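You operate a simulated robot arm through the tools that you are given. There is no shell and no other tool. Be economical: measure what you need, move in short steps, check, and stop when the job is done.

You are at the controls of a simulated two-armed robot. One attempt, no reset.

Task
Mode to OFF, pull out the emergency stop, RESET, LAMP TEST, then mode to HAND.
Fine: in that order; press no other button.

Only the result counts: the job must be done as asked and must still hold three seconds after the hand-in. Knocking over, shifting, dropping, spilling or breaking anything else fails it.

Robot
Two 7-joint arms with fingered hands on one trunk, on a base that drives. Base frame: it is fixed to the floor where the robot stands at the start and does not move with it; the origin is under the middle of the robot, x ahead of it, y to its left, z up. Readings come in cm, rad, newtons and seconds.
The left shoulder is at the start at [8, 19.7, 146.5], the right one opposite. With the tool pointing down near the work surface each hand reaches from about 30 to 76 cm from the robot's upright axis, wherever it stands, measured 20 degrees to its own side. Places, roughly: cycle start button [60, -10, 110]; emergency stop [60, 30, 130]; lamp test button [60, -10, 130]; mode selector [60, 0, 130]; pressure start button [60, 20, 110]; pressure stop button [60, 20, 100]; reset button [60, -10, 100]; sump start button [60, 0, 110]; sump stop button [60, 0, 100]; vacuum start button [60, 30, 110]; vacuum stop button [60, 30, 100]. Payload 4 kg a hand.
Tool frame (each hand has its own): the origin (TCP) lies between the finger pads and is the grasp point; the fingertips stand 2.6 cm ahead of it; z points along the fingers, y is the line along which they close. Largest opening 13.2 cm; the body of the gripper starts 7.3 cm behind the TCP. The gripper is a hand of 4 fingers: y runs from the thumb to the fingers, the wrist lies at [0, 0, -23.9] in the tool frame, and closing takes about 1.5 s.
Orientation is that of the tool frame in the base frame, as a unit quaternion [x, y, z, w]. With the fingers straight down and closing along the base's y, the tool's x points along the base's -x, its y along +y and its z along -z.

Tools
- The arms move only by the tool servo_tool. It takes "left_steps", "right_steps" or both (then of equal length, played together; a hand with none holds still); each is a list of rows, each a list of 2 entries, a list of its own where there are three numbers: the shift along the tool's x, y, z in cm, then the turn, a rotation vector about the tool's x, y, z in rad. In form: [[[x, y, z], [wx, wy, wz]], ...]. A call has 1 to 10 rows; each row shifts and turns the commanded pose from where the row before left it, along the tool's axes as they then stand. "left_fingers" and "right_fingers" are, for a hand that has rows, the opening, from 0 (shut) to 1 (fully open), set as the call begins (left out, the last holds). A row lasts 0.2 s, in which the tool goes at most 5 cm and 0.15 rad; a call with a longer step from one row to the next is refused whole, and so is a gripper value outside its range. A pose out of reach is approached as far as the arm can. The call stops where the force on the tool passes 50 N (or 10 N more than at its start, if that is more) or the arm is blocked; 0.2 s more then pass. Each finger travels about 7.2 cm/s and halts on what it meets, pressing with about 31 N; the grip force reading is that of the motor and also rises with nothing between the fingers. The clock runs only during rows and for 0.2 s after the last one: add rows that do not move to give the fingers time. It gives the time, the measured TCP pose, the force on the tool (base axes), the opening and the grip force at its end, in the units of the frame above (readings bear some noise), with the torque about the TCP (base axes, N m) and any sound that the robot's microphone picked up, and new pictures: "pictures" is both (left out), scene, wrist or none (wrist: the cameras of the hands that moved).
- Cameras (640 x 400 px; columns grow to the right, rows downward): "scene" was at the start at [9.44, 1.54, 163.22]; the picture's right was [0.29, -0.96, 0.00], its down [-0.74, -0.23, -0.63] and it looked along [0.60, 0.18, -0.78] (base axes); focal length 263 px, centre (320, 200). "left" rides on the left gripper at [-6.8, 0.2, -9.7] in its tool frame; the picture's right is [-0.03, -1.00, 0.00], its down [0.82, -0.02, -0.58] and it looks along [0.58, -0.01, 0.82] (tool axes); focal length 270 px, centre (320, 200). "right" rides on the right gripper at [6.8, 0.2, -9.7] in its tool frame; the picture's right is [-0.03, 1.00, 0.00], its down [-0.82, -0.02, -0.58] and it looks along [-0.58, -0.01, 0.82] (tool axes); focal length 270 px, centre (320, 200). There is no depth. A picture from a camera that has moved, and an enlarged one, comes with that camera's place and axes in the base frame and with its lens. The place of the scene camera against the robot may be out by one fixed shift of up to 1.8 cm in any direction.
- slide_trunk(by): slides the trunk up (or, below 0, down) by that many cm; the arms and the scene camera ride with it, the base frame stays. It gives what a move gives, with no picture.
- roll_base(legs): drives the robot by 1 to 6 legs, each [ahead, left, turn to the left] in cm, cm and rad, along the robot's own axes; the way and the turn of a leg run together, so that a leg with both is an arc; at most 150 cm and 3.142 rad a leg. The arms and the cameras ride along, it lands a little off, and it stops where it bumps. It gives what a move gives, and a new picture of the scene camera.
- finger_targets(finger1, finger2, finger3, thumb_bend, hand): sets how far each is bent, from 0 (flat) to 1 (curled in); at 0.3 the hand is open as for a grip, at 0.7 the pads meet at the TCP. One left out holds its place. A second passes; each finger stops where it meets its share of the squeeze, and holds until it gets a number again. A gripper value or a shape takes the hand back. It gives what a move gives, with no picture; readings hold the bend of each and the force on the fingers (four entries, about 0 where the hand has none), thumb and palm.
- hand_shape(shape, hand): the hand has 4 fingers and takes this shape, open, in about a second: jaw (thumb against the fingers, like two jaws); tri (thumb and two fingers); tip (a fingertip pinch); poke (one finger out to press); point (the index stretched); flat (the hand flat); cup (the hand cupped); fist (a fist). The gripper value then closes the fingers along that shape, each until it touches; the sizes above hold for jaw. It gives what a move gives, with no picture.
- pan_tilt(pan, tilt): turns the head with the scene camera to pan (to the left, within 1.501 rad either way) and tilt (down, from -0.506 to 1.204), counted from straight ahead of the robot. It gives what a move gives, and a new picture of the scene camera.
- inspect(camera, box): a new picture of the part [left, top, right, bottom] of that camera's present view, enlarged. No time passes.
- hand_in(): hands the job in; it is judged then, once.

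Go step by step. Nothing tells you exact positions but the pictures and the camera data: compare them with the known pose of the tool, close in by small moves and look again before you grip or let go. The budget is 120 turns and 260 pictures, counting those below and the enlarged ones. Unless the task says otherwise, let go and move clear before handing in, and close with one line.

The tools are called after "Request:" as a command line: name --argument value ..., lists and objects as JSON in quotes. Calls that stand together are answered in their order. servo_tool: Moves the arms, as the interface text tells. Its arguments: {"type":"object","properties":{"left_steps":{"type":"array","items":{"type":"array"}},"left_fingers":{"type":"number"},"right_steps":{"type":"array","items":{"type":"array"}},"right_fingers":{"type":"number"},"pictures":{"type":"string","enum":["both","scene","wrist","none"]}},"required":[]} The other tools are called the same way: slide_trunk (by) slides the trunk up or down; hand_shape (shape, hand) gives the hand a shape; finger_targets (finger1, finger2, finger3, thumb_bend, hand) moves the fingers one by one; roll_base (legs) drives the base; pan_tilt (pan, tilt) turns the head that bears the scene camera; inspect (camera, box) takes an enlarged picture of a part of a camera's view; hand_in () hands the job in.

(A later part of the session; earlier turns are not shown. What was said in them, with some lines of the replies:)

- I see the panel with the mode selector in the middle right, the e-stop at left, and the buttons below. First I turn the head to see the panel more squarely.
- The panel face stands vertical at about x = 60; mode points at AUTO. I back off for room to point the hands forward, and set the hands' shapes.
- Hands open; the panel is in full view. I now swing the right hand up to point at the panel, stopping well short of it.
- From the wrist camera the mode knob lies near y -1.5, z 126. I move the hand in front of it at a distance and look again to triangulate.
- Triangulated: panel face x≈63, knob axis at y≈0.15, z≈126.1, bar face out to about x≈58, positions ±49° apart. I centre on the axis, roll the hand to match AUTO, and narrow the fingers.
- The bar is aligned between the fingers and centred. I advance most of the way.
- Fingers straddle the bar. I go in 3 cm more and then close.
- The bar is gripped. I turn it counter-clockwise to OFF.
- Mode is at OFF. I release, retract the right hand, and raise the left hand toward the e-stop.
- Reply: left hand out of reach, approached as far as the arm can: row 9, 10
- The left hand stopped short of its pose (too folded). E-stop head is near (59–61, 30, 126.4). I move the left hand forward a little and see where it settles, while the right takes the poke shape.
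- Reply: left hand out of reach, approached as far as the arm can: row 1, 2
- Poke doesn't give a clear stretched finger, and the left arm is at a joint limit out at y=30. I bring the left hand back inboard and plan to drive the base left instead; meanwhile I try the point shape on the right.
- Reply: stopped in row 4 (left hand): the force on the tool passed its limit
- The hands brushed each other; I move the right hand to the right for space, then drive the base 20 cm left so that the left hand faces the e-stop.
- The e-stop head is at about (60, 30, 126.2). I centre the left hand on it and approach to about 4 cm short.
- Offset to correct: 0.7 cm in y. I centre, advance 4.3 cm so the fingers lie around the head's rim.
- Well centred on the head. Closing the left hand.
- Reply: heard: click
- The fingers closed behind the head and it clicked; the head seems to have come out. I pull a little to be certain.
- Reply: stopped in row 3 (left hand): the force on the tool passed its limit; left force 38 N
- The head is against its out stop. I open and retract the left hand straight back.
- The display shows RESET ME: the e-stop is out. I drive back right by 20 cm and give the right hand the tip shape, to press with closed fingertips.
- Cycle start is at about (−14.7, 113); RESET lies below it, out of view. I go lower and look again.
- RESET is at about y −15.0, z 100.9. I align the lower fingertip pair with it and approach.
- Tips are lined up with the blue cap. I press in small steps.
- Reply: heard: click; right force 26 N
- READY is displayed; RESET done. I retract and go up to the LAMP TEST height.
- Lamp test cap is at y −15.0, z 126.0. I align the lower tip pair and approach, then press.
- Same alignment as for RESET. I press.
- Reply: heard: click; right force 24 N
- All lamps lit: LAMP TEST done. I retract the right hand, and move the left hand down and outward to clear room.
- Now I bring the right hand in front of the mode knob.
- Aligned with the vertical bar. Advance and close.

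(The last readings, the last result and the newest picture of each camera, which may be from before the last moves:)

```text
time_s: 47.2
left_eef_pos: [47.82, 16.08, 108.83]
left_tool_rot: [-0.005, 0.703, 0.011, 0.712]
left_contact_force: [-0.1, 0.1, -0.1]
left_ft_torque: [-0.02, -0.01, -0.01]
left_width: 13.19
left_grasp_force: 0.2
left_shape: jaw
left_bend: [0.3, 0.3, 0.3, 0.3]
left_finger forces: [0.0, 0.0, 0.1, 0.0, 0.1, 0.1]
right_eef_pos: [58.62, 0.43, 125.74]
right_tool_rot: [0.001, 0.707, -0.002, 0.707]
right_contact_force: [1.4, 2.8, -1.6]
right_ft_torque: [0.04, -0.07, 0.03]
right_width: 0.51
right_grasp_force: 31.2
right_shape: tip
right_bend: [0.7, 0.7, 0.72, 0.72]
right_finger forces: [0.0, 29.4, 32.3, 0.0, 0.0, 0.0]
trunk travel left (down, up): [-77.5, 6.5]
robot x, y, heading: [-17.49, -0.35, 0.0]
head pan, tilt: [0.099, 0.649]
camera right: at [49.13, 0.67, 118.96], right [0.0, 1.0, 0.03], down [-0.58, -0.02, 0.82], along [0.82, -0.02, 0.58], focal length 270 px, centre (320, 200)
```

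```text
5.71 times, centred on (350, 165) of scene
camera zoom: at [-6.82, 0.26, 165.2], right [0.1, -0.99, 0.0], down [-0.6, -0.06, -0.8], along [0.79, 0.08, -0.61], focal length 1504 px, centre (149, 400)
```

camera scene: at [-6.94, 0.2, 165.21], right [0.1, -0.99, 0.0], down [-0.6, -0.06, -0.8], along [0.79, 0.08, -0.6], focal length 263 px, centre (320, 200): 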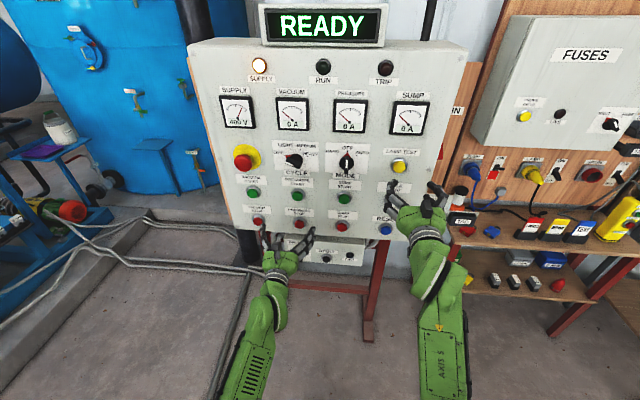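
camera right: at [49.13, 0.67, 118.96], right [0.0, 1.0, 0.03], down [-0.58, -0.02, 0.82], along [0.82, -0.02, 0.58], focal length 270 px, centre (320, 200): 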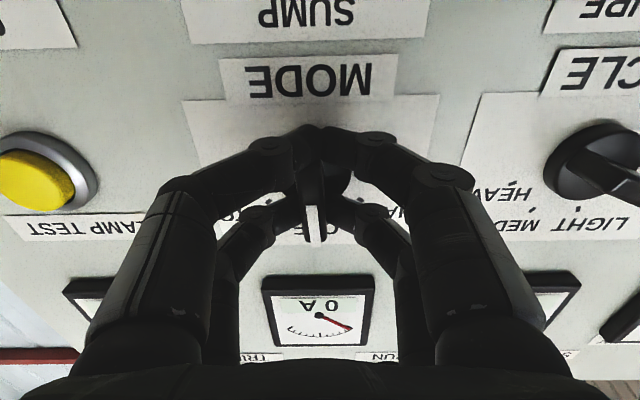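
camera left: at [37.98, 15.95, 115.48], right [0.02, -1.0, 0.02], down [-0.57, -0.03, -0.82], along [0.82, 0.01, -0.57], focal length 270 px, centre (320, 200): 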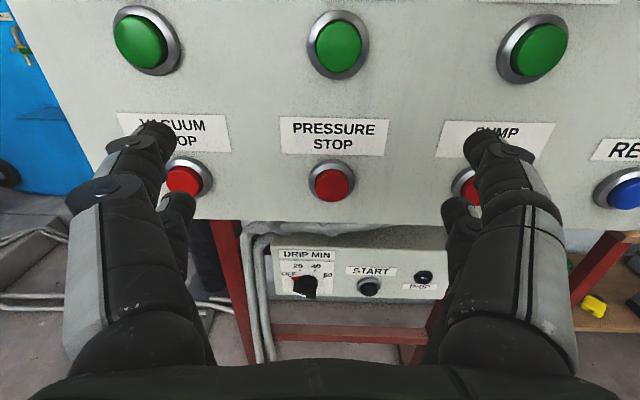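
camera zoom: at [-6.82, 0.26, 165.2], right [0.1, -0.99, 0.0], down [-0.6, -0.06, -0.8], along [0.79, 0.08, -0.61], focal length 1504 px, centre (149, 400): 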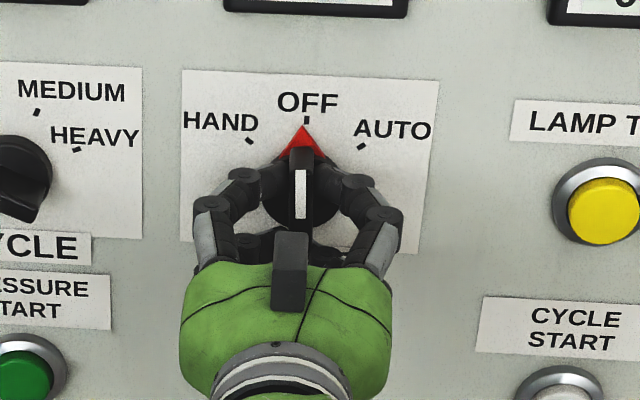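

Gripped. I turn the bar counter-clockwise to HAND.

Request:
servo_tool --right_steps '[[[0, 0, 0], [0, 0, -0.145]], [[0, 0, 0], [0, 0, -0.145]], [[0, 0, 0], [0, 0, -0.145]], [[0, 0, 0], [0, 0, -0.145]], [[0, 0, 0], [0, 0, -0.145]], [[0, 0, 0], [0, 0, -0.145]], [[0, 0, 0], [0, 0, 0]]]' --pictures "wrist"

Request:
inspect --camera "scene" --box '[300, 130, 400, 200]'

```text
time_s: 48.8
left_eef_pos: [47.87, 15.76, 108.83]
left_tool_rot: [-0.004, 0.703, 0.011, 0.711]
left_contact_force: [0.3, 0.6, -0.8]
left_ft_torque: [-0.02, 0.02, -0.01]
left_width: 13.19
left_grasp_force: 0.0
left_shape: jaw
left_bend: [0.3, 0.3, 0.3, 0.3]
left_finger forces: [0.0, 0.1, 0.1, 0.0, 0.0, 0.1]
right_eef_pos: [58.73, 0.03, 125.79]
right_tool_rot: [-0.297, 0.643, -0.299, 0.639]
right_contact_force: [-5.8, -5.4, -17.5]
right_ft_torque: [0.35, 0.16, 0.1]
right_width: 0.47
right_grasp_force: 31.2
right_shape: tip
right_bend: [0.7, 0.7, 0.72, 0.72]
right_finger forces: [0.0, 30.1, 32.4, 0.1, 0.0, 0.0]
trunk travel left (down, up): [-77.5, 6.5]
robot x, y, heading: [-17.69, -0.33, 0.004]
head pan, tilt: [0.099, 0.649]
camera right: at [49.11, -5.05, 121.17], right [0.0, 0.66, -0.75], down [-0.57, 0.61, 0.54], along [0.82, 0.43, 0.38], focal length 270 px, centre (320, 200)
```

right: 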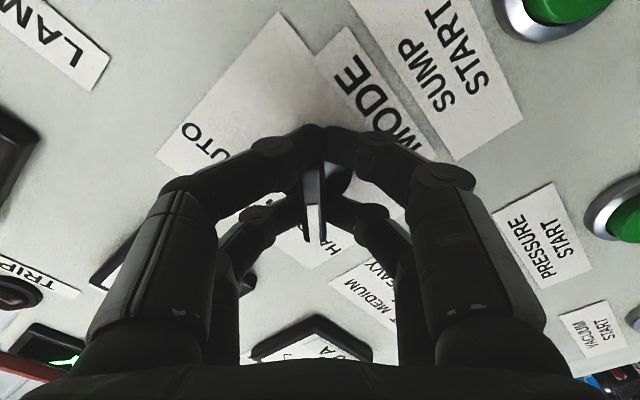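

```text
5.71 times, centred on (350, 165) of scene
camera zoom: at [-6.72, -0.01, 165.19], right [0.1, -0.99, 0.0], down [-0.6, -0.06, -0.8], along [0.79, 0.08, -0.61], focal length 1504 px, centre (149, 400)
```

zoom: 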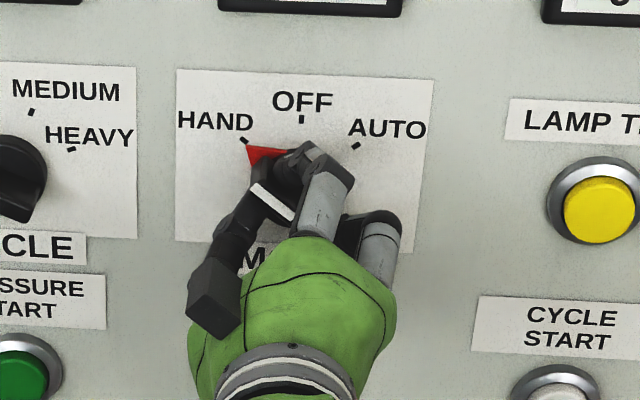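

The pointer is at HAND. I release and retract straight back.

Request:
servo_tool --right_steps '[[[0, 0, 0], [0, 0, 0]], [[0, 0, 0], [0, 0, 0]], [[0, 0, 0], [0, 0, 0]], [[0, 0, 0], [0, 0, 0]], [[0, 0, -1], [0, 0, 0]], [[0, 0, -3], [0, 0, 0]], [[0, 0, -3.5], [0, 0, 0]], [[0, 0, -3.5], [0, 0, 0]], [[0, 0, -3], [0, 0, 0]], [[0, 0, 0], [0, 0, 0]]]' --right_fingers 0.5 --pictures "scene"

Request:
inspect --camera "scene" --box '[220, 10, 440, 200]'

Request:
inspect --camera "right" --box '[0, 0, 640, 400]'

```text
time_s: 51.0
left_eef_pos: [47.82, 15.97, 108.77]
left_tool_rot: [-0.005, 0.702, 0.011, 0.712]
left_contact_force: [0.0, 0.6, -0.1]
left_ft_torque: [0.01, -0.02, 0.02]
left_width: 13.18
left_grasp_force: 0.0
left_shape: jaw
left_bend: [0.3, 0.3, 0.3, 0.3]
left_finger forces: [0.0, 0.0, 0.0, 0.0, 0.0, 0.0]
right_eef_pos: [44.47, 0.36, 125.75]
right_tool_rot: [-0.296, 0.642, -0.298, 0.641]
right_contact_force: [1.3, -0.1, 0.3]
right_ft_torque: [0.03, 0.01, 0.0]
right_width: 6.56
right_grasp_force: 0.2
right_shape: tip
right_bend: [0.73, 0.73, 0.73, 0.7]
right_finger forces: [0.1, 0.0, 0.0, 0.0, 0.0, 0.0]
trunk travel left (down, up): [-77.5, 6.5]
robot x, y, heading: [-17.42, 0.14, 0.002]
head pan, tilt: [0.099, 0.649]
camera scene: at [-6.87, 0.17, 165.21], right [0.1, -0.99, 0.0], down [-0.6, -0.06, -0.8], along [0.79, 0.08, -0.6], focal length 263 px, centre (320, 200)
```

scene: 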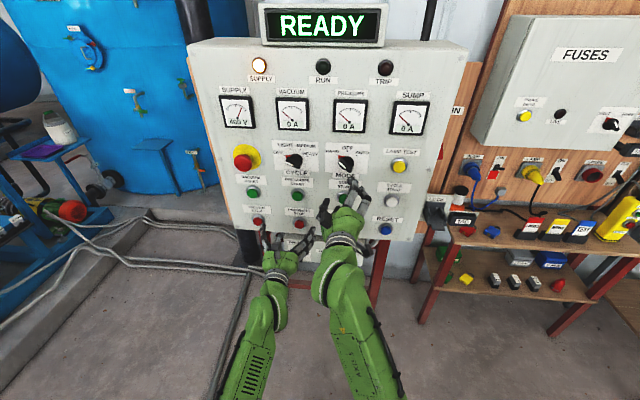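

```text
2.11 times, centred on (330, 105) of scene
camera zoom: at [-6.87, 0.17, 165.21], right [0.1, -0.99, 0.0], down [-0.6, -0.06, -0.8], along [0.79, 0.08, -0.6], focal length 554 px, centre (299, 400)
```

zoom: 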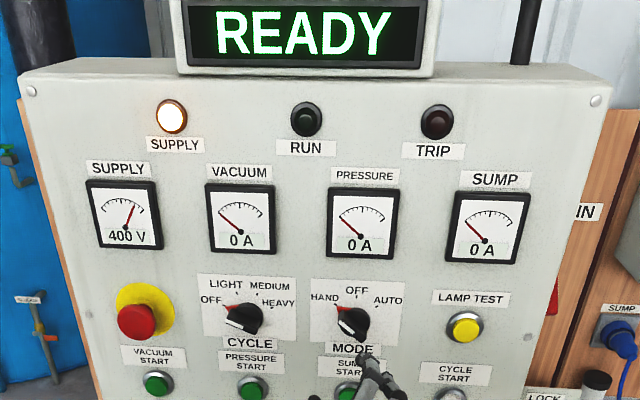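

```text
1.00 times, centred on (320, 200) of right
camera zoom: at [35.01, -4.71, 121.3], right [0.0, 0.66, -0.75], down [-0.58, 0.61, 0.54], along [0.82, 0.43, 0.39], focal length 270 px, centre (320, 200)
```

zoom: 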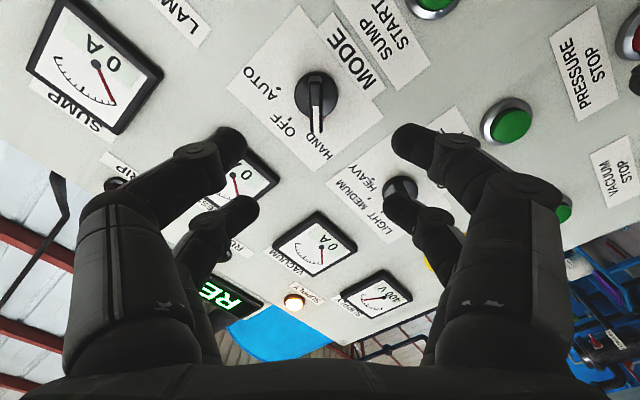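

Mode points at HAND, the e-stop is out, the display reads READY, and both hands are clear of the panel. I hand in.

Request:
hand_in

```text
The job is handed in.
```

I did all five steps in the order you asked: mode to OFF, emergency stop pulled out, RESET, LAMP TEST, then mode to HAND. No other button was pressed. At hand-in the display read READY, the mode pointer was at HAND and both hands were clear of the panel. While I was positioning the arms, the two hands brushed each other once, away from the panel.
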